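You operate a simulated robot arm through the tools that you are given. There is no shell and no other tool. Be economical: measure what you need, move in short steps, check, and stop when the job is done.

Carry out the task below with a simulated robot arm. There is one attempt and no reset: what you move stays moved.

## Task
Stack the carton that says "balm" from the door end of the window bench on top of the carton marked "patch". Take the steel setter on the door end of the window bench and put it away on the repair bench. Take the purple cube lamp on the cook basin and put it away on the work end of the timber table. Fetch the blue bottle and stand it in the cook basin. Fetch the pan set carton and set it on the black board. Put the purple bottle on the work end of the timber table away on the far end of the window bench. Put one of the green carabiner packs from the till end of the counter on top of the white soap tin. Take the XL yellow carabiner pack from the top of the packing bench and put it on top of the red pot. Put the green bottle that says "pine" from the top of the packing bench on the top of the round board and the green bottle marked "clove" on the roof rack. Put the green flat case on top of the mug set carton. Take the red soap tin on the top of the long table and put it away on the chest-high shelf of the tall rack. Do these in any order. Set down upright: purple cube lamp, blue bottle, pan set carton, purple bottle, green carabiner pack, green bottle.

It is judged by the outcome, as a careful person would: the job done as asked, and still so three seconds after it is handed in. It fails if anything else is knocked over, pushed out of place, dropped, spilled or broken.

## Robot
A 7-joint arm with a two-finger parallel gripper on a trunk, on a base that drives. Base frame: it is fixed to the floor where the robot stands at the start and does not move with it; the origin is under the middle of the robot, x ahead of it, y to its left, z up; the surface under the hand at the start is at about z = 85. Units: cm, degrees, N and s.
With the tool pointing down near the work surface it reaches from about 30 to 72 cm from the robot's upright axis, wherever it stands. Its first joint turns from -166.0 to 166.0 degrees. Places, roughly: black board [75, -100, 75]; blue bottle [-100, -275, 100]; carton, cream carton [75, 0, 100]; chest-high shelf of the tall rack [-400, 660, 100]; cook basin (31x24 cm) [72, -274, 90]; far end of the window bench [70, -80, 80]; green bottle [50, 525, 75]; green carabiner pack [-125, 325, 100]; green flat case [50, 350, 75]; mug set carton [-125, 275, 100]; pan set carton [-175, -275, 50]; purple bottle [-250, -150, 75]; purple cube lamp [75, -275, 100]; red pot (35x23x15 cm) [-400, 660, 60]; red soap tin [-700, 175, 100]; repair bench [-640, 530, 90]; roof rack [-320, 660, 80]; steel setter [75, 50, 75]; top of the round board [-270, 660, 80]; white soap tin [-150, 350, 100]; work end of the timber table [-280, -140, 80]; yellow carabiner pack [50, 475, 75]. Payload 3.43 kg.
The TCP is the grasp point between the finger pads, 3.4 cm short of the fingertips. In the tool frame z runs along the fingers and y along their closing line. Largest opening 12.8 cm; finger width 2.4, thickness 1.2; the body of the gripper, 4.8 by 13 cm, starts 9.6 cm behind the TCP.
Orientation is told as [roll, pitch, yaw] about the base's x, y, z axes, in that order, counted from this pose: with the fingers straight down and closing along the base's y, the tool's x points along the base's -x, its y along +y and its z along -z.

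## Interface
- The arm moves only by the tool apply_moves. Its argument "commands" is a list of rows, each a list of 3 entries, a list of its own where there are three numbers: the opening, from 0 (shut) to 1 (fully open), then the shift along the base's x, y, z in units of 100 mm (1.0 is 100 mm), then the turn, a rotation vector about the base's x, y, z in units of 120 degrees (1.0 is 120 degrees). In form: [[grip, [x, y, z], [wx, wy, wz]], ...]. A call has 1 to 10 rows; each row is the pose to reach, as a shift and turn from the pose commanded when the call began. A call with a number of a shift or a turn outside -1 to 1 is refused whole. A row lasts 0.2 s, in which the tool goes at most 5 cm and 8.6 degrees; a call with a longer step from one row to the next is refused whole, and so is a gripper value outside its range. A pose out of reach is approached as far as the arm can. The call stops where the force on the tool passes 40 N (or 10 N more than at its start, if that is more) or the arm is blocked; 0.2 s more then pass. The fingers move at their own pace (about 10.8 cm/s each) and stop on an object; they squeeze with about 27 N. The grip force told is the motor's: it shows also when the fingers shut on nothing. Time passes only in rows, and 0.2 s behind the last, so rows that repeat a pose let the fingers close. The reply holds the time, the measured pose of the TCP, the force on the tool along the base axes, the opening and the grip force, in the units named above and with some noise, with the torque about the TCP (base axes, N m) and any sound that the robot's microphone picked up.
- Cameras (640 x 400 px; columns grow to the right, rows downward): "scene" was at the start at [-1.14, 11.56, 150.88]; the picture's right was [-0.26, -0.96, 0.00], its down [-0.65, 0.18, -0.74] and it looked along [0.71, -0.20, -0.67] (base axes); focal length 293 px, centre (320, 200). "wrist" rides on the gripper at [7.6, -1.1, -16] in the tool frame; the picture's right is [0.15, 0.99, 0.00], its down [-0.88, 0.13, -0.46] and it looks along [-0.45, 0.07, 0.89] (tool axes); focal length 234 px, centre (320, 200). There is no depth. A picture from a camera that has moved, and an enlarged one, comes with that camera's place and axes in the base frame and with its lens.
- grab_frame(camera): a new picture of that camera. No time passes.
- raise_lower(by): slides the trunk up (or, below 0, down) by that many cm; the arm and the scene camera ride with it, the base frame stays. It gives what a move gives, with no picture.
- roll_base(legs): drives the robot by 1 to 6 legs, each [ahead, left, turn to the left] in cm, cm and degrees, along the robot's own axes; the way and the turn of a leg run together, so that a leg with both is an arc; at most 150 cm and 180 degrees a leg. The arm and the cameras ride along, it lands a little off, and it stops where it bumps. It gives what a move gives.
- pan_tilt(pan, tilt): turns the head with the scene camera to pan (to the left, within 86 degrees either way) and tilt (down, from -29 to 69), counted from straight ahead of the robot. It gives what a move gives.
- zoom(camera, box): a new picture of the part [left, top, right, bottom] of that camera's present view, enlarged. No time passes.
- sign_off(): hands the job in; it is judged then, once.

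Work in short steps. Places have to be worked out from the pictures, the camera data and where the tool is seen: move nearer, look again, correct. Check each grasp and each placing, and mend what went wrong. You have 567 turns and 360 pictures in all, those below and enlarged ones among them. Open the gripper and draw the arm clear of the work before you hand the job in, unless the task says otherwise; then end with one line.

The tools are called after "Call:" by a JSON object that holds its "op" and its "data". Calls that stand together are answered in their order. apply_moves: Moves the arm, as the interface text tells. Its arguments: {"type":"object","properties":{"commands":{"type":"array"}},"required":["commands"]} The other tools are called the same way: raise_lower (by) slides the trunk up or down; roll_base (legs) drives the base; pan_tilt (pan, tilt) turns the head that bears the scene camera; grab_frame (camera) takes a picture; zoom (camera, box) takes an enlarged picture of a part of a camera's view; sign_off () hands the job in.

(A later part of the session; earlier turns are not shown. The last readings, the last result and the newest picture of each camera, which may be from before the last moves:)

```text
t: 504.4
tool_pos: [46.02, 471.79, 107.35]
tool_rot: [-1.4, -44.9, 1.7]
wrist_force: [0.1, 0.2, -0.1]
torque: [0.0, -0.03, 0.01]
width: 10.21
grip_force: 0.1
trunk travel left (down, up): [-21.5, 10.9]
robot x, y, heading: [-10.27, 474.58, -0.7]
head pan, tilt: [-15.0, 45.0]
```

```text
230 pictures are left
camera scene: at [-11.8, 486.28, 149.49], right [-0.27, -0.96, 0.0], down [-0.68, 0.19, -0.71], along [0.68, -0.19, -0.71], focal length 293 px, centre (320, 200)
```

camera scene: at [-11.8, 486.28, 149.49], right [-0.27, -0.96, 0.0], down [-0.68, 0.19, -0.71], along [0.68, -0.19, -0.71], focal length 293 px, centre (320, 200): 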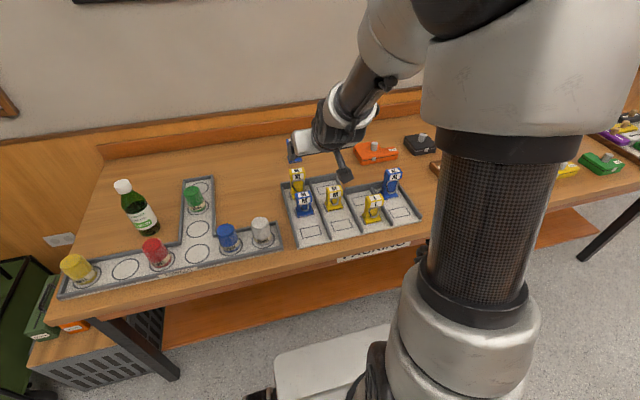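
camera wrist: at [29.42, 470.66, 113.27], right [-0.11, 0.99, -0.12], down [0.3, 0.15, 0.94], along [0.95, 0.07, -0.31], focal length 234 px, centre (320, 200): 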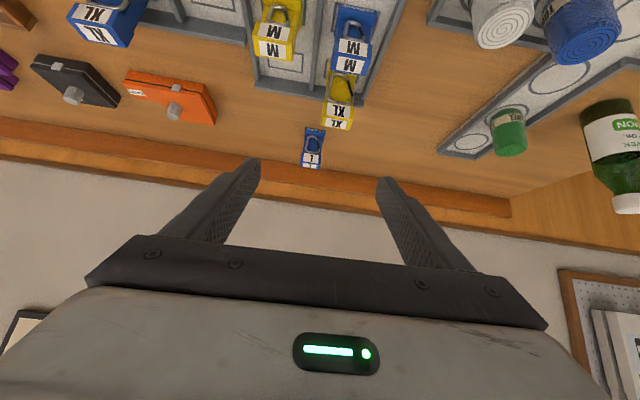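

Call:
{"op": "zoom", "data": {"camera": "scene", "box": [270, 130, 430, 250]}}

Call:
{"op": "zoom", "data": {"camera": "wrist", "box": [240, 0, 400, 180]}}

```text
3.33 times, centred on (350, 190) of scene
camera zoom: at [-11.8, 486.28, 149.49], right [-0.27, -0.96, 0.0], down [-0.68, 0.19, -0.71], along [0.68, -0.19, -0.71], focal length 976 px, centre (220, 233)
```

zoom: 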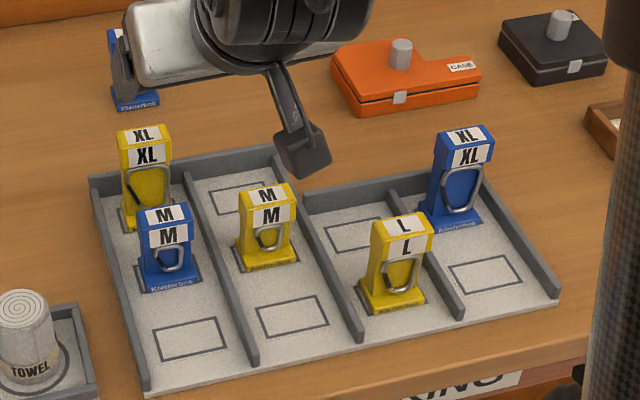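

```text
2.22 times, centred on (320, 90) of wrist
camera zoom: at [29.42, 470.66, 113.27], right [-0.11, 0.99, -0.12], down [0.3, 0.15, 0.94], along [0.95, 0.07, -0.31], focal length 520 px, centre (320, 444)
```

zoom: 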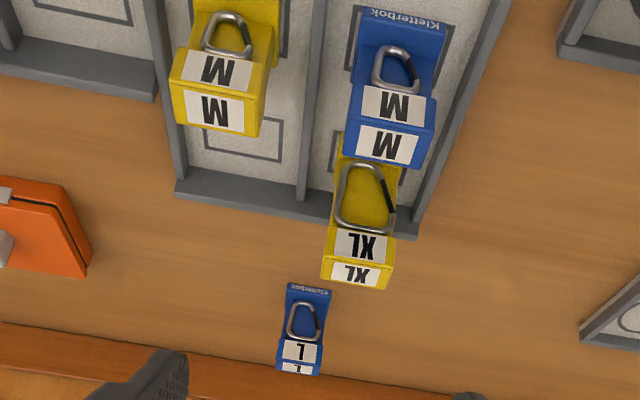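

The XL yellow pack stands at about (62,474.3), ~12.5 cm tall, behind a blue M pack. I straighten the tool for a top-down grip on its header.

Call:
{"op": "apply_moves", "data": {"commands": [[0.8, [0, 0, 0.1], [0.003, 0.07, 0]], [0.8, [0, 0.05, 0.1], [0.006, 0.14, 0]], [0.8, [0, 0.1, 0.1], [0.01, 0.21, 0]], [0.8, [0, 0.15, 0.1], [0.012, 0.28, 0]], [0.8, [0, 0.2, 0.1], [0.012, 0.35, 0]], [0.8, [0.1, 0.25, 0.1], [0.012, 0.375, 0]]]}}

Call:
{"op": "roll_base", "data": {"legs": [[7, 0, 0]]}}

Call:
{"op": "apply_moves", "data": {"commands": [[0.7, [0.4, 0, 0], [0, 0, 0]], [0.7, [0.8, 0, 0], [0, 0, 0]]]}}

Call:
{"op": "grab_frame", "data": {"camera": "wrist"}}

```text
t: 505.8
tool_pos: [47.02, 474.43, 108.25]
tool_rot: [0.9, 0.3, 0.6]
wrist_force: [-0.2, -0.6, 0.2]
torque: [-0.02, 0.01, 0.04]
width: 10.25
grip_force: 0.0
trunk travel left (down, up): [-21.5, 10.9]
robot x, y, heading: [-10.36, 474.72, -0.7]
head pan, tilt: [-15.0, 45.0]
```

```text
t: 506.8
tool_pos: [53.96, 474.17, 108.34]
tool_rot: [0.9, 0.1, 0.6]
wrist_force: [0.0, 0.7, -0.2]
torque: [-0.02, 0.0, 0.01]
width: 10.24
grip_force: 0.0
trunk travel left (down, up): [-21.5, 10.9]
robot x, y, heading: [-3.74, 474.15, -0.6]
head pan, tilt: [-15.0, 45.0]
```

```text
t: 507.4
tool_pos: [62.06, 474.19, 108.11]
tool_rot: [0.9, 0.1, 0.7]
wrist_force: [-0.7, 0.6, 0.5]
torque: [-0.01, -0.02, -0.02]
width: 8.96
grip_force: 0.0
trunk travel left (down, up): [-21.5, 10.9]
robot x, y, heading: [-4.04, 474.82, -0.5]
head pan, tilt: [-15.0, 45.0]
```

```text
227 pictures are left
camera wrist: at [54.64, 472.75, 124.17], right [-0.16, 0.99, 0.02], down [0.88, 0.13, 0.45], along [0.45, 0.09, -0.89], focal length 234 px, centre (320, 200)
```

wrist: 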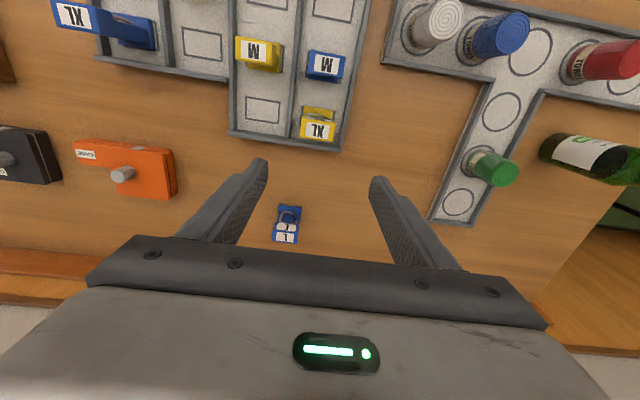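

XL header centre is (61.3,474.2). I descend straight down.

Call:
{"op": "apply_moves", "data": {"commands": [[0.7, [-0.07, 0, -0.4], [-0.0075, 0, 0]], [0.7, [-0.07, 0, -0.85], [-0.0075, 0, 0]]]}}

Call:
{"op": "apply_moves", "data": {"commands": [[0.7, [0, 0, -0.4], [0, 0, 0]], [0.7, [0, 0, -0.7], [0, 0, 0]]]}}

Call:
{"op": "grab_frame", "data": {"camera": "wrist"}}

```text
t: 508.0
tool_pos: [61.21, 474.17, 99.7]
tool_rot: [0.0, 0.1, 0.7]
wrist_force: [0.7, 0.4, -0.1]
torque: [-0.01, -0.02, 0.0]
width: 8.96
grip_force: 0.0
trunk travel left (down, up): [-21.5, 10.9]
robot x, y, heading: [-3.42, 474.61, -0.6]
head pan, tilt: [-15.0, 45.0]
```

```text
t: 508.6
tool_pos: [61.22, 474.17, 92.54]
tool_rot: [0.1, 0.2, 0.7]
wrist_force: [-1.0, -0.4, -0.7]
torque: [0.01, 0.0, -0.01]
width: 8.97
grip_force: 0.0
trunk travel left (down, up): [-21.5, 10.9]
robot x, y, heading: [-3.78, 474.58, -0.6]
head pan, tilt: [-15.0, 45.0]
```

```text
226 pictures are left
camera wrist: at [53.76, 473.01, 108.59], right [-0.16, 0.99, 0.0], down [0.88, 0.14, 0.45], along [0.45, 0.07, -0.89], focal length 234 px, centre (320, 200)
```

wrist: 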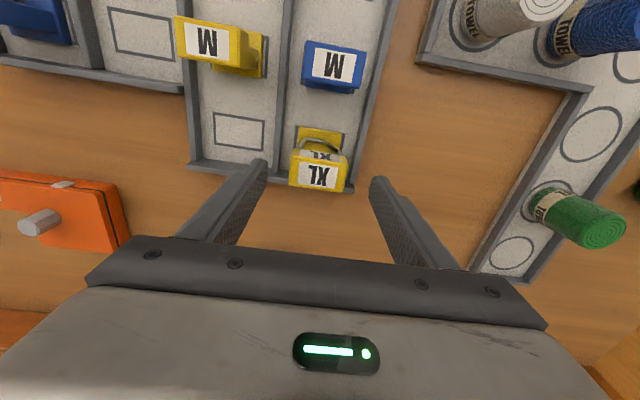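

Aligned. I lower to z≈86.5 and close.

Call:
{"op": "apply_moves", "data": {"commands": [[0.7, [0.01, 0, -0.35], [0, 0, 0]], [0.7, [0.01, 0, -0.6], [0, 0, 0]], [0, [0.01, 0, -0.6], [0, 0, 0]], [0, [0.01, 0, -0.6], [0, 0, 0]], [0, [0.01, 0, -0.6], [0, 0, 0]]]}}

Call:
{"op": "apply_moves", "data": {"commands": [[0, [0, 0, 0.4], [0, 0, 0]], [0, [0, 0, 0.8], [0, 0, 0]]]}}

Call:
{"op": "grab_frame", "data": {"camera": "wrist"}}

```text
t: 509.8
tool_pos: [61.32, 474.1, 86.59]
tool_rot: [0.1, 0.0, 0.6]
wrist_force: [0.3, -0.4, 0.6]
torque: [-0.05, -0.08, 0.0]
width: 4.97
grip_force: 26.7
trunk travel left (down, up): [-21.5, 10.9]
robot x, y, heading: [-3.73, 474.52, -0.5]
head pan, tilt: [-15.0, 45.0]
```

```text
t: 510.4
tool_pos: [61.44, 474.26, 94.84]
tool_rot: [0.0, 0.2, 0.7]
wrist_force: [-0.1, 0.3, -2.6]
torque: [-0.05, 0.03, -0.01]
width: 4.98
grip_force: 27.5
trunk travel left (down, up): [-21.5, 10.9]
robot x, y, heading: [-3.81, 474.99, -0.5]
head pan, tilt: [-15.0, 45.0]
```

```text
225 pictures are left
camera wrist: at [53.87, 473.07, 110.76], right [-0.16, 0.99, 0.0], down [0.88, 0.14, 0.45], along [0.45, 0.07, -0.89], focal length 234 px, centre (320, 200)
```

wrist: 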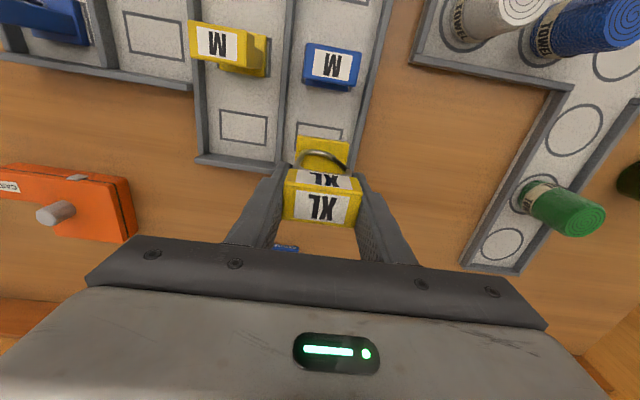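

XL pack held (4.98 cm). I raise, retract, and carry it to the tall rack.

Call:
{"op": "apply_moves", "data": {"commands": [[0, [0, 0, 0.5], [0, 0, 0]], [0, [0, 0, 1.0], [0, 0, 0]], [0, [-0.4, 0, 1.0], [0, 0, 0]], [0, [-0.8, 0, 1.0], [0, 0, 0]], [0, [-1.0, 0, 1.0], [0, 0, 0]]]}}

Call:
{"op": "roll_base", "data": {"legs": [[-25, 0, 0], [0, 70, 0], [0, 0, 90.5], [0, 150, 0], [0, 150, 0], [0, 64, 0]]}}

Call:
{"op": "pan_tilt", "data": {"pan": 5, "tilt": 35}}

Call:
{"op": "grab_frame", "data": {"camera": "scene"}}

```text
t: 511.6
tool_pos: [51.25, 474.28, 104.81]
tool_rot: [0.0, 0.1, 0.6]
wrist_force: [1.1, -0.5, -2.5]
torque: [-0.01, 0.01, -0.02]
width: 4.99
grip_force: 26.8
trunk travel left (down, up): [-21.5, 10.9]
robot x, y, heading: [-3.32, 474.32, -0.4]
head pan, tilt: [-15.0, 45.0]
```

```text
t: 558.6
tool_pos: [-390.99, 603.36, 104.76]
tool_rot: [0.0, 0.2, 90.6]
wrist_force: [-0.8, 0.0, -2.1]
torque: [0.03, -0.01, 0.0]
width: 4.98
grip_force: 27.0
trunk travel left (down, up): [-21.5, 10.9]
robot x, y, heading: [-391.26, 548.31, 89.4]
head pan, tilt: [-15.0, 45.0]
```

```text
t: 559.5
tool_pos: [-391.06, 603.34, 104.7]
tool_rot: [0.0, 0.2, 90.7]
wrist_force: [0.5, -0.8, -2.3]
torque: [-0.01, -0.02, -0.01]
width: 4.99
grip_force: 26.6
trunk travel left (down, up): [-21.5, 10.9]
robot x, y, heading: [-391.38, 548.2, 89.5]
head pan, tilt: [5.0, 35.0]
```

```text
224 pictures are left
camera scene: at [-406.32, 548.06, 150.97], right [1.0, 0.08, 0.0], down [0.04, -0.57, -0.82], along [-0.06, 0.82, -0.57], focal length 293 px, centre (320, 200)
```

scene: 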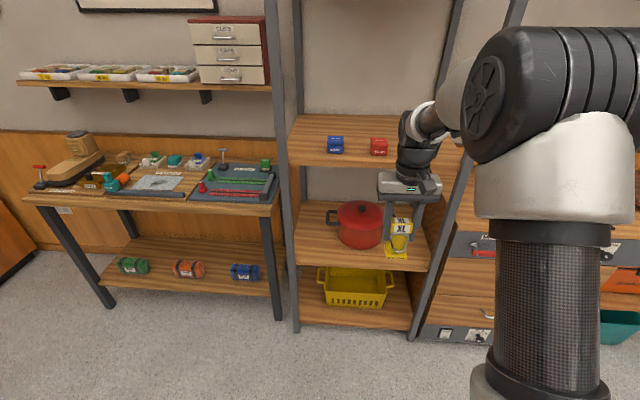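

I lower the trunk 20 cm and pitch the tool to horizontal so the pack lies flat ahead of the fingers.

Call:
{"op": "raise_lower", "data": {"by": -20}}

Call:
{"op": "apply_moves", "data": {"commands": [[0, [0, -0.05, 0], [0.065, 0, 0]], [0, [0, -0.1, 0], [0.13, 0, 0]], [0, [0, -0.15, 0], [0.195, 0, 0]], [0, [0, -0.2, 0], [0.26, 0, 0]], [0, [0, -0.2, 0], [0.325, 0, 0]], [0, [0, -0.2, 0], [0.39, 0, 0]]]}}

Call:
{"op": "apply_moves", "data": {"commands": [[0, [0, -0.05, 0], [0.065, 0, 0]], [0, [0, -0.1, 0], [0.13, 0, 0]], [0, [0, -0.15, 0], [0.195, 0, 0]], [0, [0, -0.2, 0], [0.26, 0, 0]], [0, [0, -0.2, 0], [0.325, 0, 0]], [0, [0, -0.2, 0], [0.36, 0, 0]]]}}

Call:
{"op": "grab_frame", "data": {"camera": "scene"}}

Call:
{"op": "grab_frame", "data": {"camera": "wrist"}}

```text
t: 561.6
tool_pos: [-391.11, 603.38, 84.91]
tool_rot: [-0.1, 0.2, 90.7]
wrist_force: [1.0, -0.1, -1.7]
torque: [0.0, 0.01, -0.01]
width: 4.96
grip_force: 27.0
trunk travel left (down, up): [-1.5, 30.9]
robot x, y, heading: [-391.57, 548.16, 89.6]
head pan, tilt: [5.0, 35.0]
```

```text
t: 563.0
tool_pos: [-391.09, 601.3, 84.78]
tool_rot: [-0.7, -46.8, 90.9]
wrist_force: [-0.9, -0.2, -2.1]
torque: [-0.04, 0.02, 0.02]
width: 5.0
grip_force: 26.8
trunk travel left (down, up): [-1.5, 30.9]
robot x, y, heading: [-391.45, 548.27, 89.4]
head pan, tilt: [5.0, 35.0]
```

```text
t: 564.4
tool_pos: [-391.1, 600.36, 84.24]
tool_rot: [-89.6, -89.2, 179.7]
wrist_force: [0.1, -0.2, -1.3]
torque: [-0.06, 0.0, 0.02]
width: 4.99
grip_force: 27.1
out of reach, approached as far as the arm can: row 3, 4, 5, 6
trunk travel left (down, up): [-1.5, 30.9]
robot x, y, heading: [-391.54, 548.41, 89.2]
head pan, tilt: [5.0, 35.0]
```

```text
223 pictures are left
camera scene: at [-406.32, 548.04, 130.98], right [1.0, 0.08, 0.0], down [0.04, -0.57, -0.82], along [-0.06, 0.82, -0.57], focal length 293 px, centre (320, 200)
```

scene: 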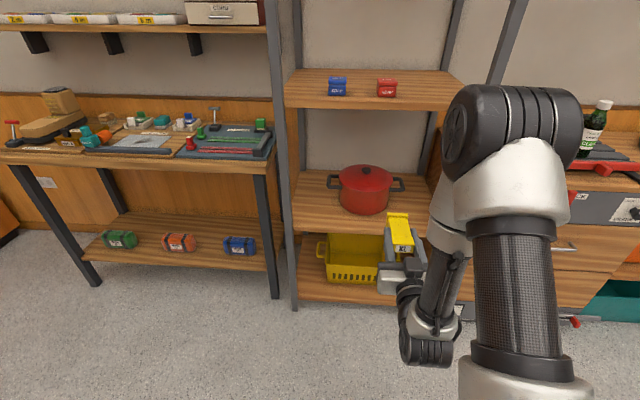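

```text
222 pictures are left
camera wrist: at [-389.8, 584.5, 76.64], right [-0.99, 0.0, -0.16], down [-0.14, -0.46, 0.88], along [-0.07, 0.89, 0.45], focal length 234 px, centre (320, 200)
```

wrist: 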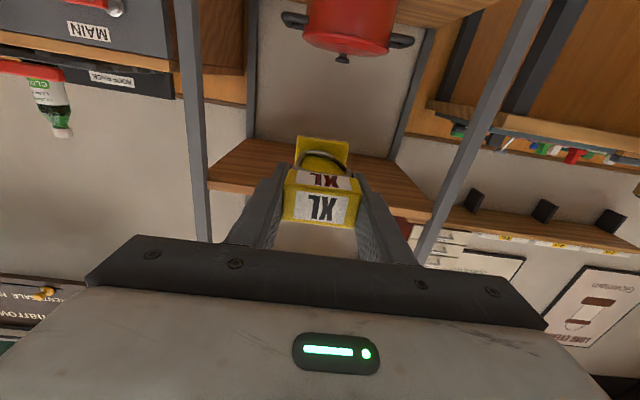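

The pack is horizontal. I drive 35 cm ahead (pack above lid height, under the shelf) and look.

Call:
{"op": "roll_base", "data": {"legs": [[35, 0, 0]]}}

Call:
{"op": "pan_tilt", "data": {"pan": 5, "tilt": 45}}

Call:
{"op": "zoom", "data": {"camera": "scene", "box": [240, 80, 480, 260]}}

Call:
{"op": "grab_frame", "data": {"camera": "wrist"}}

```text
t: 566.7
tool_pos: [-390.81, 635.44, 84.14]
tool_rot: [-82.5, -89.3, 172.7]
wrist_force: [-0.9, 0.9, -0.6]
torque: [-0.05, 0.0, -0.02]
width: 4.97
grip_force: 26.6
trunk travel left (down, up): [-1.5, 30.9]
robot x, y, heading: [-390.46, 583.4, 89.5]
head pan, tilt: [5.0, 35.0]
```

```text
t: 567.4
tool_pos: [-390.84, 635.37, 84.29]
tool_rot: [-81.9, -89.3, 171.9]
wrist_force: [0.2, 0.0, -0.9]
torque: [-0.1, 0.01, 0.01]
width: 4.98
grip_force: 27.1
trunk travel left (down, up): [-1.5, 30.9]
robot x, y, heading: [-391.0, 583.48, 89.3]
head pan, tilt: [5.0, 45.0]
```

```text
2.22 times, centred on (360, 170) of scene
camera zoom: at [-405.92, 582.41, 129.5], right [1.0, 0.08, 0.0], down [0.05, -0.7, -0.71], along [-0.06, 0.71, -0.71], focal length 651 px, centre (231, 267)
```

zoom: 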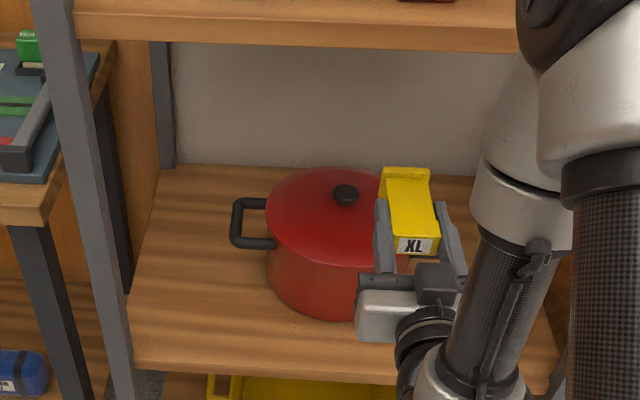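

```text
220 pictures are left
camera wrist: at [-389.48, 619.55, 76.64], right [-0.99, 0.0, -0.16], down [-0.14, -0.45, 0.88], along [-0.07, 0.89, 0.45], focal length 234 px, centre (320, 200)
```

wrist: 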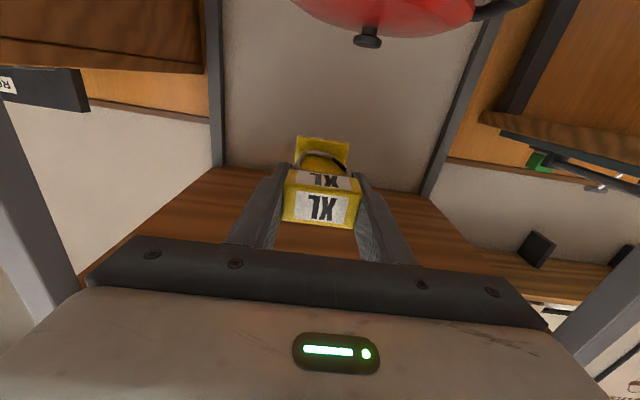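

Knob ≈(−396,662,69.5); pot centre ≈(−395.3,660.5), radius 12. I'll lay the pack to the right of the knob: TCP target (−388.8,655.5). I extend in two steps.

Call:
{"op": "apply_moves", "data": {"commands": [[0, [0.1, 0.35, 0], [0, 0, 0]], [0, [0.2, 0.7, 0], [0, 0, 0]], [0, [0.2, 1.0, 0], [0, 0, 0]]]}}

Call:
{"op": "apply_moves", "data": {"commands": [[0, [0, 0.35, -0.2], [0, 0, 0]], [0, [0, 0.7, -0.4], [0, 0, 0]], [0, [0, 1.0, -0.6], [0, 0, 0]]]}}

Call:
{"op": "zoom", "data": {"camera": "scene", "box": [240, 80, 480, 260]}}

Call:
{"op": "grab_frame", "data": {"camera": "wrist"}}

```text
t: 568.2
tool_pos: [-388.87, 645.54, 84.22]
tool_rot: [-83.2, -89.4, 173.3]
wrist_force: [-0.7, -0.7, -1.4]
torque: [-0.07, -0.01, 0.0]
width: 4.95
grip_force: 27.1
trunk travel left (down, up): [-1.5, 30.9]
robot x, y, heading: [-390.44, 583.34, 89.5]
head pan, tilt: [5.0, 45.0]
```

```text
t: 569.0
tool_pos: [-388.79, 655.65, 77.96]
tool_rot: [-84.8, -89.4, 174.8]
wrist_force: [-0.5, -0.3, -0.9]
torque: [-0.07, -0.04, 0.02]
width: 4.95
grip_force: 26.8
trunk travel left (down, up): [-1.5, 30.9]
robot x, y, heading: [-391.04, 583.49, 89.3]
head pan, tilt: [5.0, 45.0]
```

```text
2.22 times, centred on (360, 170) of scene
camera zoom: at [-405.92, 582.39, 129.5], right [1.0, 0.08, 0.0], down [0.06, -0.7, -0.71], along [-0.06, 0.71, -0.71], focal length 651 px, centre (231, 267)
```

zoom: 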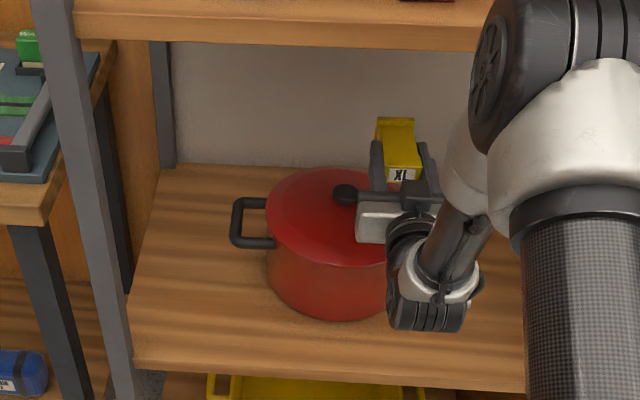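

```text
218 pictures are left
camera wrist: at [-387.55, 639.67, 70.59], right [-0.99, 0.0, -0.16], down [-0.14, -0.46, 0.88], along [-0.07, 0.89, 0.45], focal length 234 px, centre (320, 200)
```

wrist: 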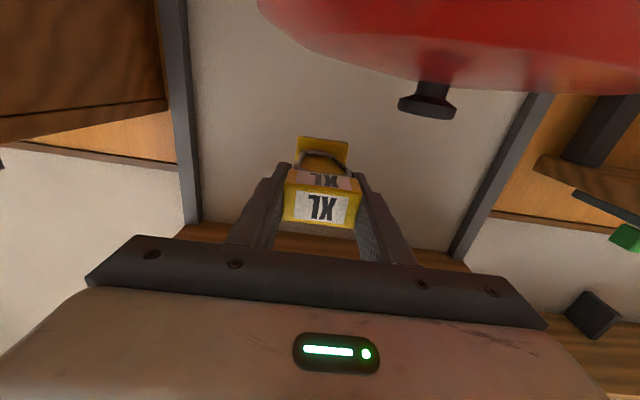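

The pack is beside the knob, ~8 cm above the lid. I lower 5 cm, then slowly.

Call:
{"op": "apply_moves", "data": {"commands": [[0, [0, 0, -0.25], [0, 0, 0]], [0, [0, 0, -0.5], [0, 0, 0]]]}}

Call:
{"op": "grab_frame", "data": {"camera": "wrist"}}

Call:
{"op": "zoom", "data": {"camera": "scene", "box": [240, 80, 480, 260]}}

```text
t: 569.6
tool_pos: [-388.85, 655.6, 73.18]
tool_rot: [-86.3, -89.3, 176.5]
wrist_force: [0.3, -0.6, -1.3]
torque: [-0.11, -0.01, 0.02]
width: 4.98
grip_force: 27.1
trunk travel left (down, up): [-1.5, 30.9]
robot x, y, heading: [-391.07, 583.33, 89.7]
head pan, tilt: [5.0, 45.0]
```

```text
217 pictures are left
camera wrist: at [-387.52, 639.61, 65.6], right [-0.99, 0.0, -0.16], down [-0.14, -0.46, 0.88], along [-0.07, 0.89, 0.45], focal length 234 px, centre (320, 200)
```

wrist: 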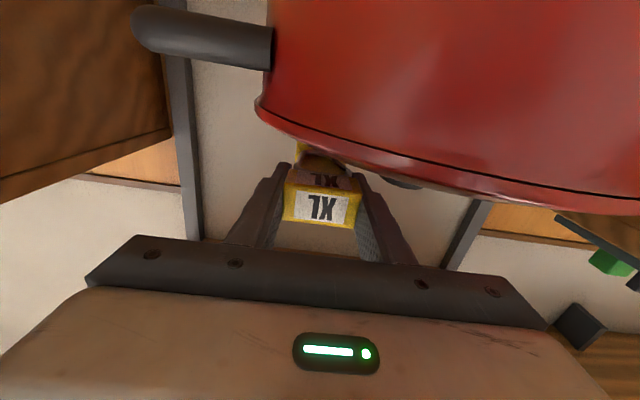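

```text
2.22 times, centred on (360, 170) of scene
camera zoom: at [-405.92, 582.4, 129.5], right [1.0, 0.08, 0.0], down [0.06, -0.7, -0.71], along [-0.06, 0.7, -0.71], focal length 651 px, centre (231, 267)
```

zoom: 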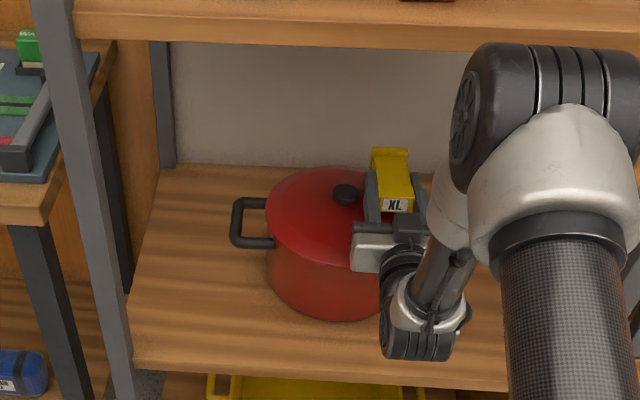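

Rim is at z≈67.6; contact expected near TCP z≈70.5. I lower slowly.

Call:
{"op": "apply_moves", "data": {"commands": [[0, [0, 0, -0.05], [0, 0, 0]], [0, [0, 0, -0.1], [0, 0, 0]], [0, [0, 0, -0.15], [0, 0, 0]], [0, [0, 0, -0.2], [0, 0, 0]]]}}

Call:
{"op": "zoom", "data": {"camera": "scene", "box": [300, 80, 460, 200]}}

```text
t: 570.6
tool_pos: [-388.72, 655.47, 71.45]
tool_rot: [-107.8, -89.3, -161.9]
wrist_force: [-0.2, -1.8, 6.3]
torque: [0.41, 0.2, 0.01]
width: 4.99
grip_force: 27.0
trunk travel left (down, up): [-1.5, 30.9]
robot x, y, heading: [-391.15, 583.28, 89.3]
head pan, tilt: [5.0, 45.0]
```

```text
3.33 times, centred on (380, 140) of scene
camera zoom: at [-405.92, 582.34, 129.51], right [1.0, 0.08, 0.0], down [0.06, -0.7, -0.71], along [-0.06, 0.71, -0.71], focal length 976 px, centre (120, 400)
```

zoom: 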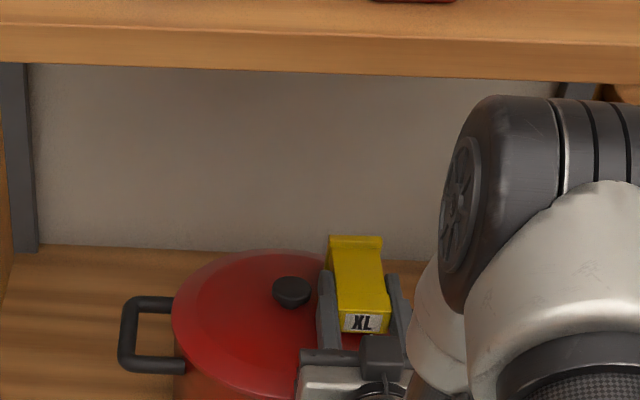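

Contact with light force, mainly at the far part. I press 4 mm lower to settle it before release.

Call:
{"op": "apply_moves", "data": {"commands": [[0, [0, 0, -0.03], [0, 0, 0]], [0, [0, 0, -0.05], [0, 0, 0]]]}}

```text
t: 571.2
tool_pos: [-388.75, 655.6, 70.93]
tool_rot: [-101.9, -89.3, -167.9]
wrist_force: [0.1, -0.8, 11.4]
torque: [0.83, 0.34, 0.01]
width: 4.96
grip_force: 27.2
trunk travel left (down, up): [-1.5, 30.9]
robot x, y, heading: [-391.12, 582.99, 89.4]
head pan, tilt: [5.0, 45.0]
```

Continuing a little; the pack may pivot in the pads to lie flat.

Call:
{"op": "apply_moves", "data": {"commands": [[0, [0, 0, -0.04], [0, 0, 0]], [0, [0, 0, -0.08], [0, 0, 0]]]}}

Call:
{"op": "zoom", "data": {"camera": "scene", "box": [300, 80, 460, 200]}}

Call:
{"op": "grab_frame", "data": {"camera": "wrist"}}

```text
t: 571.8
tool_pos: [-388.73, 655.57, 70.56]
tool_rot: [-142.4, -88.9, -127.4]
wrist_force: [-1.3, -5.5, 35.8]
torque: [-0.69, 1.27, 0.19]
width: 4.98
grip_force: 26.1
trunk travel left (down, up): [-1.5, 30.9]
robot x, y, heading: [-391.09, 583.27, 89.5]
head pan, tilt: [5.0, 45.0]
```

```text
3.33 times, centred on (380, 140) of scene
camera zoom: at [-405.93, 582.1, 129.53], right [1.0, 0.08, 0.0], down [0.06, -0.7, -0.71], along [-0.06, 0.71, -0.7], focal length 976 px, centre (120, 400)
```

zoom: 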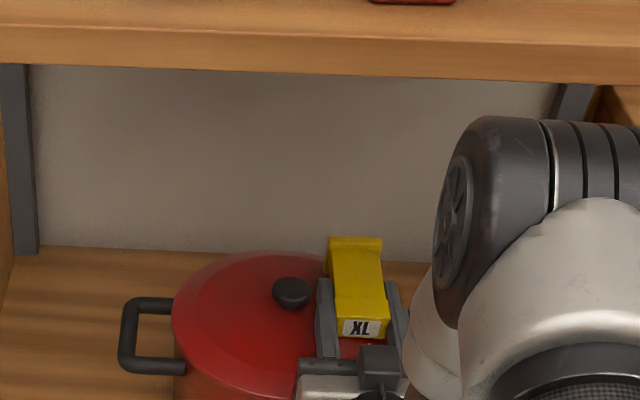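

```text
213 pictures are left
camera wrist: at [-387.5, 639.7, 62.82], right [-0.99, 0.0, -0.16], down [-0.14, -0.47, 0.87], along [-0.07, 0.88, 0.46], focal length 234 px, centre (320, 200)
```

wrist: 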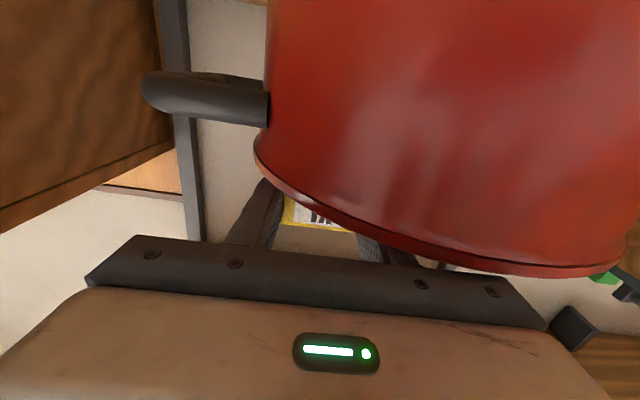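

Now also a near contact: the pack is seated. I ease up 1.2 cm, release slightly, and withdraw straight back.

Call:
{"op": "apply_moves", "data": {"commands": [[0, [0, 0, 0.11], [0, 0, 0]], [0.5, [0, 0, 0.11], [0, 0, 0]], [0.5, [0, 0, 0.11], [0, 0, 0]], [0.5, [0, -0.25, 0.11], [0, 0, 0]], [0.5, [0, -0.6, 0.12], [0, 0, 0]], [0.5, [0, -1.0, 0.12], [0, 0, 0]]]}}

Call:
{"op": "zoom", "data": {"camera": "scene", "box": [300, 80, 460, 200]}}

```text
t: 573.2
tool_pos: [-388.76, 645.46, 71.09]
tool_rot: [-80.5, -89.2, 170.4]
wrist_force: [0.0, 0.1, 0.5]
torque: [-0.03, 0.0, -0.01]
width: 6.41
grip_force: 0.1
trunk travel left (down, up): [-1.5, 30.9]
robot x, y, heading: [-390.65, 583.7, 89.5]
head pan, tilt: [5.0, 45.0]
```

```text
3.33 times, centred on (380, 140) of scene
camera zoom: at [-405.92, 582.41, 129.49], right [1.0, 0.08, 0.0], down [0.06, -0.7, -0.71], along [-0.06, 0.7, -0.71], focal length 976 px, centre (120, 400)
```

zoom: 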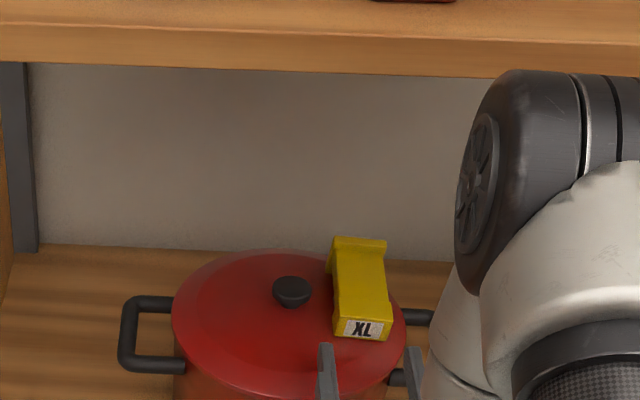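

The XL pack lies on the lid. I back off, raise the trunk, restore the tool, and view the result.

Call:
{"op": "roll_base", "data": {"legs": [[-40, 0, 0]]}}

Call:
{"op": "raise_lower", "data": {"by": 20}}

Call:
{"op": "apply_moves", "data": {"commands": [[0.5, [0, 0, 0.3], [-0.065, 0, 0]], [0.5, [0, 0, 0.6], [-0.13, 0, 0]], [0.5, [0, 0, 0.9], [-0.195, 0, 0]], [0.5, [0, 0, 1.0], [-0.26, 0, 0]], [0.5, [0, 0, 1.0], [-0.325, 0, 0]], [0.5, [0, 0, 1.0], [-0.39, 0, 0]]]}}

Call:
{"op": "apply_moves", "data": {"commands": [[0.5, [0, 0, 0.2], [-0.065, 0, 0]], [0.5, [0, 0, 0.4], [-0.13, 0, 0]], [0.5, [0, 0, 0.4], [-0.195, 0, 0]], [0.5, [0, 0, 0.4], [-0.26, 0, 0]], [0.5, [0, 0, 0.4], [-0.325, 0, 0]], [0.5, [0, 0, 0.4], [-0.355, 0, 0]]]}}

Call:
{"op": "grab_frame", "data": {"camera": "scene"}}

```text
t: 575.7
tool_pos: [-389.17, 605.54, 71.08]
tool_rot: [-82.5, -89.3, 172.5]
wrist_force: [0.6, -0.3, 0.0]
torque: [0.01, 0.01, 0.0]
width: 6.44
grip_force: 0.0
trunk travel left (down, up): [-1.5, 30.9]
robot x, y, heading: [-391.33, 543.3, 89.2]
head pan, tilt: [5.0, 45.0]
```

```text
t: 577.9
tool_pos: [-389.16, 605.59, 91.06]
tool_rot: [-82.0, -89.3, 172.1]
wrist_force: [-0.1, 0.1, 0.2]
torque: [0.01, 0.02, -0.03]
width: 6.37
grip_force: 0.1
trunk travel left (down, up): [-21.5, 10.9]
robot x, y, heading: [-391.62, 544.02, 89.2]
head pan, tilt: [5.0, 45.0]
```

```text
t: 579.3
tool_pos: [-389.12, 605.65, 101.0]
tool_rot: [-0.6, -43.1, 91.0]
wrist_force: [-0.1, 0.4, 0.7]
torque: [0.02, 0.03, -0.01]
width: 6.4
grip_force: 0.1
trunk travel left (down, up): [-21.5, 10.9]
robot x, y, heading: [-391.03, 543.7, 89.6]
head pan, tilt: [5.0, 45.0]
```

```text
t: 580.7
tool_pos: [-389.01, 605.51, 105.19]
tool_rot: [0.1, -0.4, 90.7]
wrist_force: [-0.1, -0.1, -0.7]
torque: [0.02, 0.0, 0.01]
width: 6.4
grip_force: 0.1
trunk travel left (down, up): [-21.5, 10.9]
robot x, y, heading: [-391.65, 543.32, 89.2]
head pan, tilt: [5.0, 45.0]
```

```text
211 pictures are left
camera scene: at [-406.32, 542.46, 149.49], right [1.0, 0.08, 0.0], down [0.05, -0.71, -0.71], along [-0.05, 0.7, -0.71], focal length 293 px, centre (320, 200)
```

scene: 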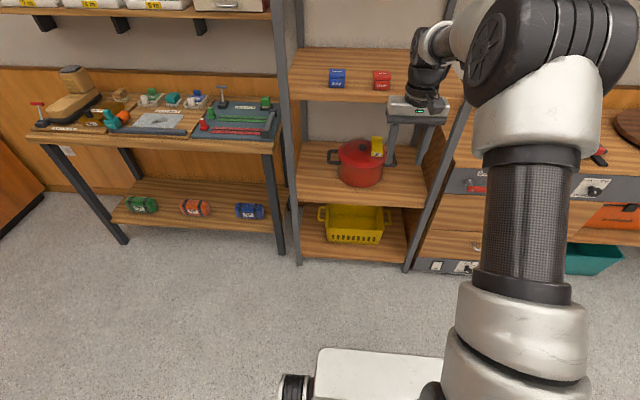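

All good. Next, the green flat case on the packing bench: I drive east and then south along the aisle.

Call:
{"op": "roll_base", "data": {"legs": [[0, -150, 0], [0, -150, 0], [0, -58, 0], [0, 0, -89], [0, -150, 0], [0, -35, 0]]}}

Call:
{"op": "pan_tilt", "data": {"pan": 0, "tilt": 40}}

Call:
{"op": "grab_frame", "data": {"camera": "scene"}}

Call:
{"op": "grab_frame", "data": {"camera": "wrist"}}

```text
t: 636.5
tool_pos: [28.06, 353.8, 105.16]
tool_rot: [0.2, -0.4, 1.4]
wrist_force: [0.7, 0.2, 0.3]
torque: [-0.02, 0.01, -0.02]
width: 6.42
grip_force: 0.0
trunk travel left (down, up): [-21.5, 10.9]
robot x, y, heading: [-34.54, 355.11, 0.1]
head pan, tilt: [5.0, 45.0]
```

```text
t: 637.1
tool_pos: [27.98, 353.69, 105.03]
tool_rot: [0.1, -0.6, 1.5]
wrist_force: [0.1, -1.1, 0.2]
torque: [-0.03, -0.01, -0.01]
width: 6.42
grip_force: 0.1
trunk travel left (down, up): [-21.5, 10.9]
robot x, y, heading: [-33.95, 354.94, 0.4]
head pan, tilt: [0.0, 40.0]
```

```text
210 pictures are left
camera scene: at [-35.01, 369.02, 150.22], right [0.0, -1.0, 0.0], down [-0.64, 0.0, -0.77], along [0.77, 0.0, -0.64], focal length 293 px, centre (320, 200)
```

scene: 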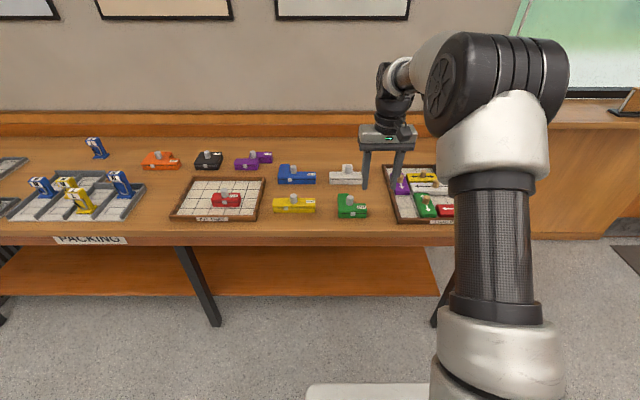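

```text
209 pictures are left
camera wrist: at [20.25, 352.44, 120.97], right [-0.17, 0.99, 0.0], down [0.87, 0.15, 0.46], along [0.46, 0.08, -0.89], focal length 234 px, centre (320, 200)
```

wrist: 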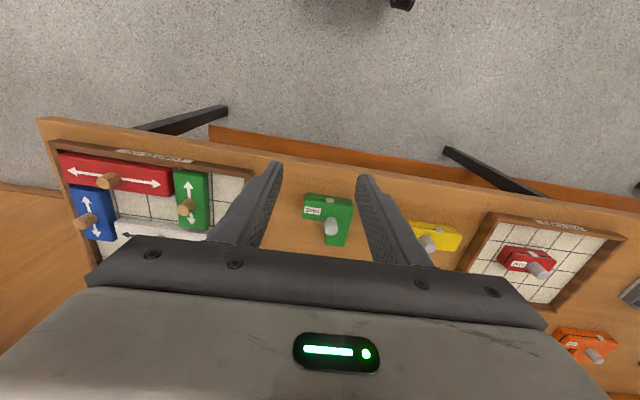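

I zoom on the green case.

Call:
{"op": "zoom", "data": {"camera": "scene", "box": [260, 150, 480, 240]}}

Call:
{"op": "zoom", "data": {"camera": "wrist", "box": [270, 160, 390, 260]}}

```text
2.91 times, centred on (370, 195) of scene
camera zoom: at [-35.01, 369.02, 150.22], right [0.0, -1.0, 0.0], down [-0.64, 0.0, -0.77], along [0.77, 0.0, -0.64], focal length 852 px, centre (174, 214)
```

zoom: 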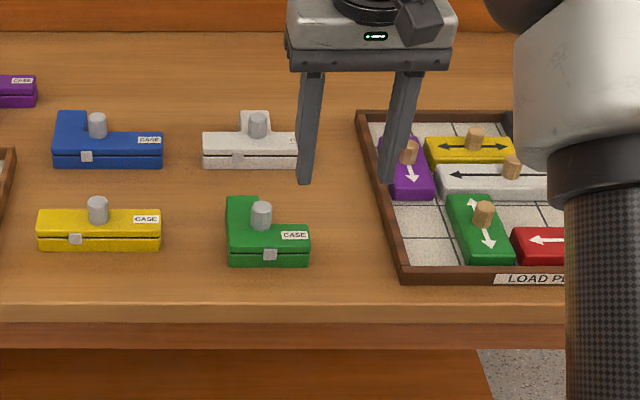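

```text
4.00 times, centred on (330, 210) of wrist
camera zoom: at [20.25, 352.44, 120.97], right [-0.17, 0.99, 0.0], down [0.87, 0.15, 0.46], along [0.46, 0.08, -0.89], focal length 937 px, centre (280, 160)
```

zoom: 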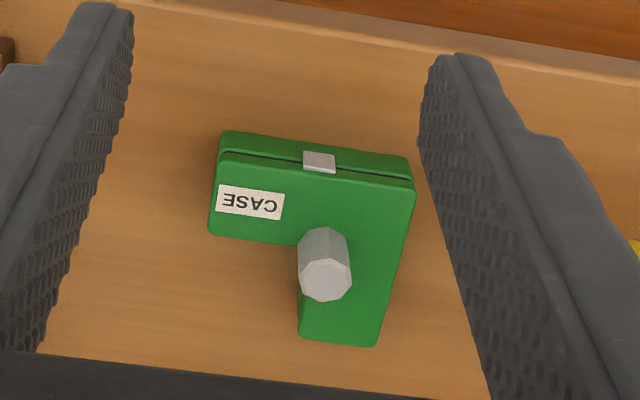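

It's an L-shaped case with a grey knob at about (46.9,359). I drive 15 cm nearer and hover over the knob.

Call:
{"op": "roll_base", "data": {"legs": [[15, 0, 0]]}}

Call:
{"op": "apply_moves", "data": {"commands": [[0.4, [0.15, 0.25, -0.3], [0, 0, 0]], [0.4, [0.38, 0.5, -0.6], [0, 0, 0]], [0.4, [0.38, 0.5, -1.0], [0, 0, 0]]]}}

Call:
{"op": "grab_frame", "data": {"camera": "wrist"}}

```text
t: 638.5
tool_pos: [42.84, 353.74, 105.0]
tool_rot: [0.1, -0.5, 1.4]
wrist_force: [0.1, 0.2, -0.1]
torque: [0.01, 0.01, -0.01]
width: 6.41
grip_force: 0.0
trunk travel left (down, up): [-21.5, 10.9]
robot x, y, heading: [-19.65, 354.94, -0.1]
head pan, tilt: [0.0, 40.0]
```

```text
t: 639.3
tool_pos: [46.79, 358.83, 95.08]
tool_rot: [0.1, -0.6, 1.4]
wrist_force: [-0.3, 0.1, 0.5]
torque: [0.0, 0.02, 0.02]
width: 5.11
grip_force: 0.0
trunk travel left (down, up): [-21.5, 10.9]
robot x, y, heading: [-19.43, 355.38, 0.3]
head pan, tilt: [0.0, 40.0]
```

```text
206 pictures are left
camera wrist: at [39.03, 357.54, 111.01], right [-0.17, 0.99, 0.0], down [0.87, 0.15, 0.46], along [0.46, 0.08, -0.89], focal length 234 px, centre (320, 200)
```

wrist: 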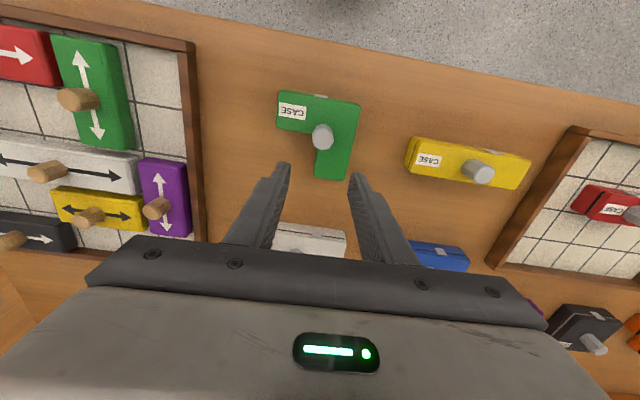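

Knob refined to (45.8,358.9). I shift −1 cm and descend part way.

Call:
{"op": "apply_moves", "data": {"commands": [[0.4, [-0.1, 0.01, -0.3], [0, 0, 0]], [0.4, [-0.1, 0.01, -0.7], [0, 0, 0]]]}}

Call:
{"op": "grab_frame", "data": {"camera": "wrist"}}

```text
t: 639.9
tool_pos: [45.66, 358.79, 88.24]
tool_rot: [0.2, -0.5, 1.5]
wrist_force: [0.0, 0.3, 0.1]
torque: [0.01, -0.03, 0.0]
width: 5.11
grip_force: 0.1
trunk travel left (down, up): [-21.5, 10.9]
robot x, y, heading: [-19.37, 355.44, 0.1]
head pan, tilt: [0.0, 40.0]
```

```text
205 pictures are left
camera wrist: at [38.02, 357.54, 104.0], right [-0.17, 0.99, 0.0], down [0.87, 0.15, 0.46], along [0.46, 0.08, -0.89], focal length 234 px, centre (320, 200)
```

wrist: 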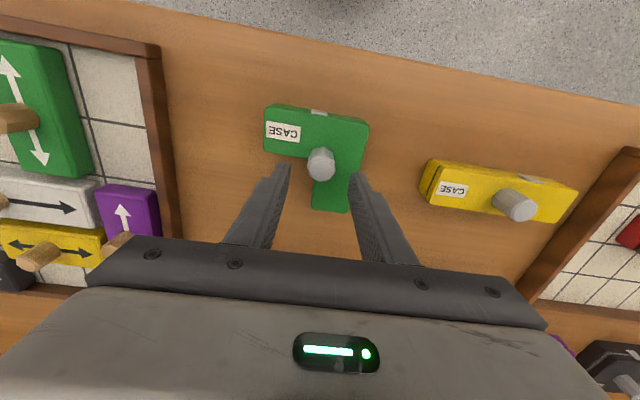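

Aligned. I lower to z≈83.2 and close on the knob.

Call:
{"op": "apply_moves", "data": {"commands": [[0.4, [0, 0.01, -0.3], [0, 0, 0]], [0.4, [0, 0.01, -0.5], [0, 0, 0]], [0, [0, 0.01, -0.5], [0, 0, 0]], [0, [0, 0.01, -0.5], [0, 0, 0]], [0, [0, 0.01, -0.5], [0, 0, 0]]]}}

Call:
{"op": "grab_frame", "data": {"camera": "wrist"}}

```text
t: 640.5
tool_pos: [46.18, 359.06, 85.03]
tool_rot: [0.1, -1.2, 1.4]
wrist_force: [-3.7, -0.2, 16.6]
torque: [-0.04, 0.24, -0.01]
width: 5.11
grip_force: 0.0
trunk travel left (down, up): [-21.5, 10.9]
robot x, y, heading: [-19.29, 355.43, 0.1]
head pan, tilt: [0.0, 40.0]
stopped in row 2: the force on the tool passed its limit at 55 N (the readings are from after the stop); the commanded pose is now the measured one
```

```text
204 pictures are left
camera wrist: at [38.24, 357.68, 100.79], right [-0.17, 0.99, 0.0], down [0.87, 0.15, 0.48], along [0.47, 0.08, -0.88], focal length 234 px, centre (320, 200)
```

wrist: 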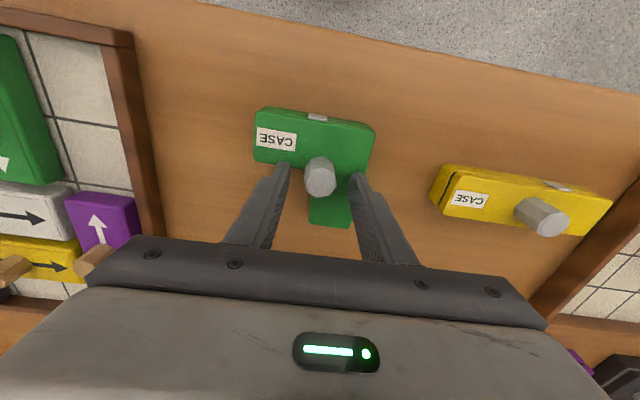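

The fingertips touched the case top (z≈81.6). I rise 0.5, shift −1 in x to the knob's true centre, straighten, and close.

Call:
{"op": "apply_moves", "data": {"commands": [[0.4, [0, 0, 0.06], [0, 0.01, 0]], [0.4, [-0.1, -0.02, 0.06], [0, 0.01, 0]], [0, [-0.1, -0.02, 0.06], [0, 0.01, 0]], [0, [-0.1, -0.02, 0.06], [0, 0.01, 0]], [0, [-0.1, -0.02, 0.06], [0, 0.01, 0]]]}}

Call:
{"op": "apply_moves", "data": {"commands": [[0, [0, 0, 0.3], [0, 0, 0]], [0, [0, 0, 0.7], [0, 0, 0]]]}}

Call:
{"op": "grab_frame", "data": {"camera": "wrist"}}

```text
t: 641.7
tool_pos: [45.06, 358.77, 85.12]
tool_rot: [0.1, 0.3, 1.4]
wrist_force: [0.1, 0.9, -0.5]
torque: [0.0, 0.02, -0.02]
width: 2.49
grip_force: 27.0
trunk travel left (down, up): [-21.5, 10.9]
robot x, y, heading: [-19.13, 354.69, 0.2]
head pan, tilt: [0.0, 40.0]
```

```text
t: 642.3
tool_pos: [44.99, 358.83, 92.21]
tool_rot: [0.0, 0.3, 1.4]
wrist_force: [0.5, -0.1, -2.0]
torque: [-0.03, -0.01, -0.02]
width: 2.48
grip_force: 27.2
trunk travel left (down, up): [-21.5, 10.9]
robot x, y, heading: [-19.19, 355.21, -0.1]
head pan, tilt: [0.0, 40.0]
```

```text
203 pictures are left
camera wrist: at [37.54, 357.45, 108.18], right [-0.17, 0.99, 0.0], down [0.88, 0.15, 0.45], along [0.44, 0.08, -0.89], focal length 234 px, centre (320, 200)
```

wrist: 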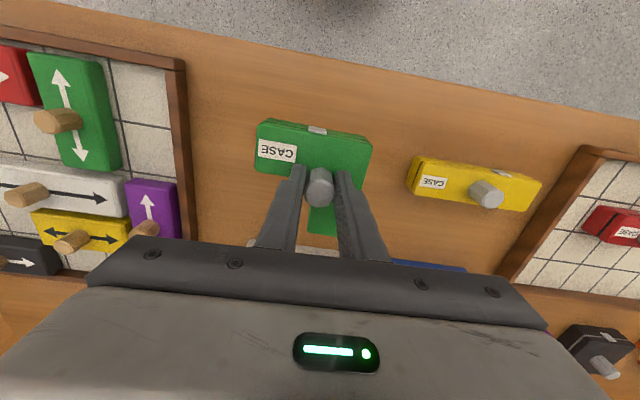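

The case is lifted. I raise it high, retract, and turn around to face the counter.

Call:
{"op": "apply_moves", "data": {"commands": [[0, [0, 0, 0.5], [0, 0, 0]], [0, [0, 0, 1.0], [0, 0, 0]], [0, [-0.4, 0, 1.0], [0, 0, 0]], [0, [-0.8, 0, 1.0], [0, 0, 0]], [0, [-1.0, -0.3, 1.0], [0, 0, 0]]]}}

Call:
{"op": "apply_moves", "data": {"commands": [[0, [-0.1, 0, 0.45], [0, 0, 0]], [0, [-0.1, 0, 0.9], [0, 0, 0]]]}}

Call:
{"op": "roll_base", "data": {"legs": [[-11, 0, 0], [0, -60, 0], [0, 0, 90]]}}

Call:
{"op": "pan_tilt", "data": {"pan": 70, "tilt": 30}}

Call:
{"op": "grab_frame", "data": {"camera": "scene"}}

```text
t: 643.5
tool_pos: [35.17, 355.69, 102.25]
tool_rot: [0.2, 0.3, 1.3]
wrist_force: [0.9, 0.3, -1.1]
torque: [-0.04, 0.0, 0.0]
width: 2.47
grip_force: 27.0
trunk travel left (down, up): [-21.5, 10.9]
robot x, y, heading: [-18.77, 355.13, 0.2]
head pan, tilt: [0.0, 40.0]
```

```text
t: 644.1
tool_pos: [34.01, 355.81, 111.27]
tool_rot: [0.1, 0.1, 1.4]
wrist_force: [-0.3, 0.7, -1.0]
torque: [-0.03, 0.01, 0.03]
width: 2.47
grip_force: 27.2
trunk travel left (down, up): [-21.5, 10.9]
robot x, y, heading: [-19.37, 355.66, 0.0]
head pan, tilt: [0.0, 40.0]
```

```text
t: 655.0
tool_pos: [-29.41, 348.93, 111.28]
tool_rot: [0.1, 0.2, 90.0]
wrist_force: [0.3, 0.8, -1.7]
torque: [0.01, -0.01, 0.03]
width: 2.46
grip_force: 27.0
trunk travel left (down, up): [-21.5, 10.9]
robot x, y, heading: [-30.39, 295.53, 88.5]
head pan, tilt: [0.0, 40.0]
```

```text
t: 656.4
tool_pos: [-29.44, 348.91, 111.31]
tool_rot: [0.1, 0.2, 90.0]
wrist_force: [-0.1, 0.4, -1.6]
torque: [0.0, -0.01, 0.03]
width: 2.45
grip_force: 26.4
trunk travel left (down, up): [-21.5, 10.9]
robot x, y, heading: [-30.32, 295.8, 88.9]
head pan, tilt: [70.0, 30.0]
```

```text
202 pictures are left
camera scene: at [-53.11, 289.92, 151.75], right [0.36, 0.93, 0.0], down [0.47, -0.18, -0.87], along [-0.81, 0.32, -0.5], focal length 293 px, centre (320, 200)
```

scene: 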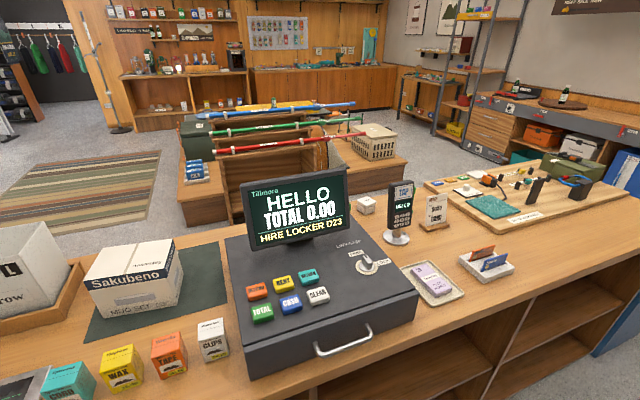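

I see the MUG SET carton on the green mat at about (−119,268). I raise the trunk 10 cm, back up and turn to face the counter.

Call:
{"op": "raise_lower", "data": {"by": 10}}

Call:
{"op": "roll_base", "data": {"legs": [[-28, 0, 0], [0, 0, 91]]}}

Call:
{"op": "pan_tilt", "data": {"pan": 0, "tilt": 40}}

Call:
{"op": "grab_frame", "data": {"camera": "scene"}}

Call:
{"op": "grab_frame", "data": {"camera": "wrist"}}

```text
t: 657.7
tool_pos: [-29.32, 348.9, 121.3]
tool_rot: [0.2, 0.2, 90.0]
wrist_force: [0.5, 0.2, -1.9]
torque: [0.04, 0.0, -0.01]
width: 2.43
grip_force: 27.0
trunk travel left (down, up): [-31.5, 0.9]
robot x, y, heading: [-30.03, 295.44, 89.0]
head pan, tilt: [70.0, 30.0]
```

```text
t: 663.6
tool_pos: [-84.37, 268.58, 121.25]
tool_rot: [0.1, 0.2, 179.8]
wrist_force: [-0.7, 0.0, -1.6]
torque: [0.02, -0.04, 0.01]
width: 2.36
grip_force: 27.6
trunk travel left (down, up): [-31.5, 0.9]
robot x, y, heading: [-30.83, 267.69, 178.5]
head pan, tilt: [70.0, 30.0]
```

```text
t: 665.0
tool_pos: [-84.41, 268.56, 121.19]
tool_rot: [0.1, 0.2, 179.8]
wrist_force: [-0.2, -0.7, -2.4]
torque: [0.02, 0.0, -0.02]
width: 2.34
grip_force: 26.7
trunk travel left (down, up): [-31.5, 0.9]
robot x, y, heading: [-30.64, 267.46, 178.5]
head pan, tilt: [0.0, 40.0]
```

```text
201 pictures are left
camera scene: at [-31.0, 253.3, 160.22], right [0.03, 1.0, 0.0], down [0.64, -0.02, -0.77], along [-0.77, 0.02, -0.64], focal length 293 px, centre (320, 200)
```

scene: 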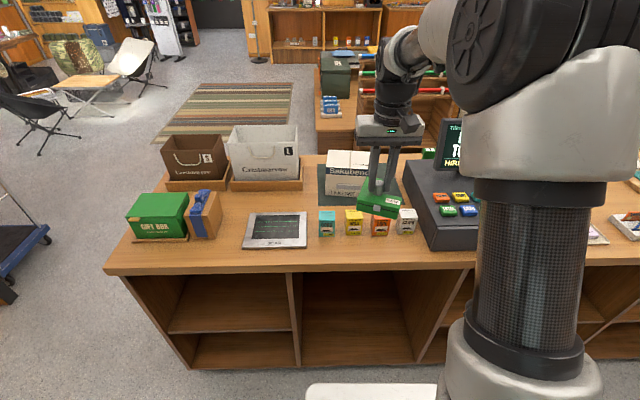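

```text
200 pictures are left
camera wrist: at [-76.8, 269.7, 137.26], right [0.14, -0.99, 0.0], down [-0.88, -0.13, 0.45], along [-0.45, -0.07, -0.89], focal length 234 px, centre (320, 200)
```

wrist: 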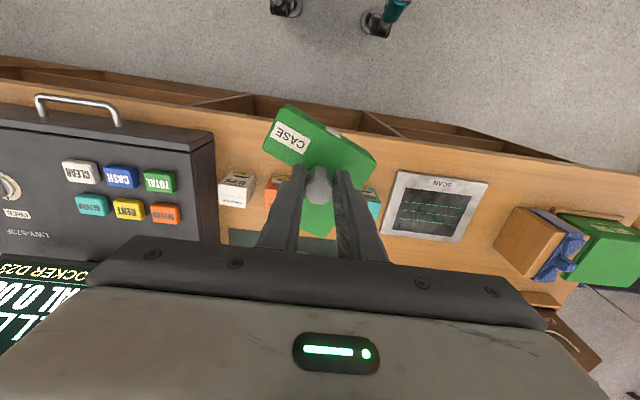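

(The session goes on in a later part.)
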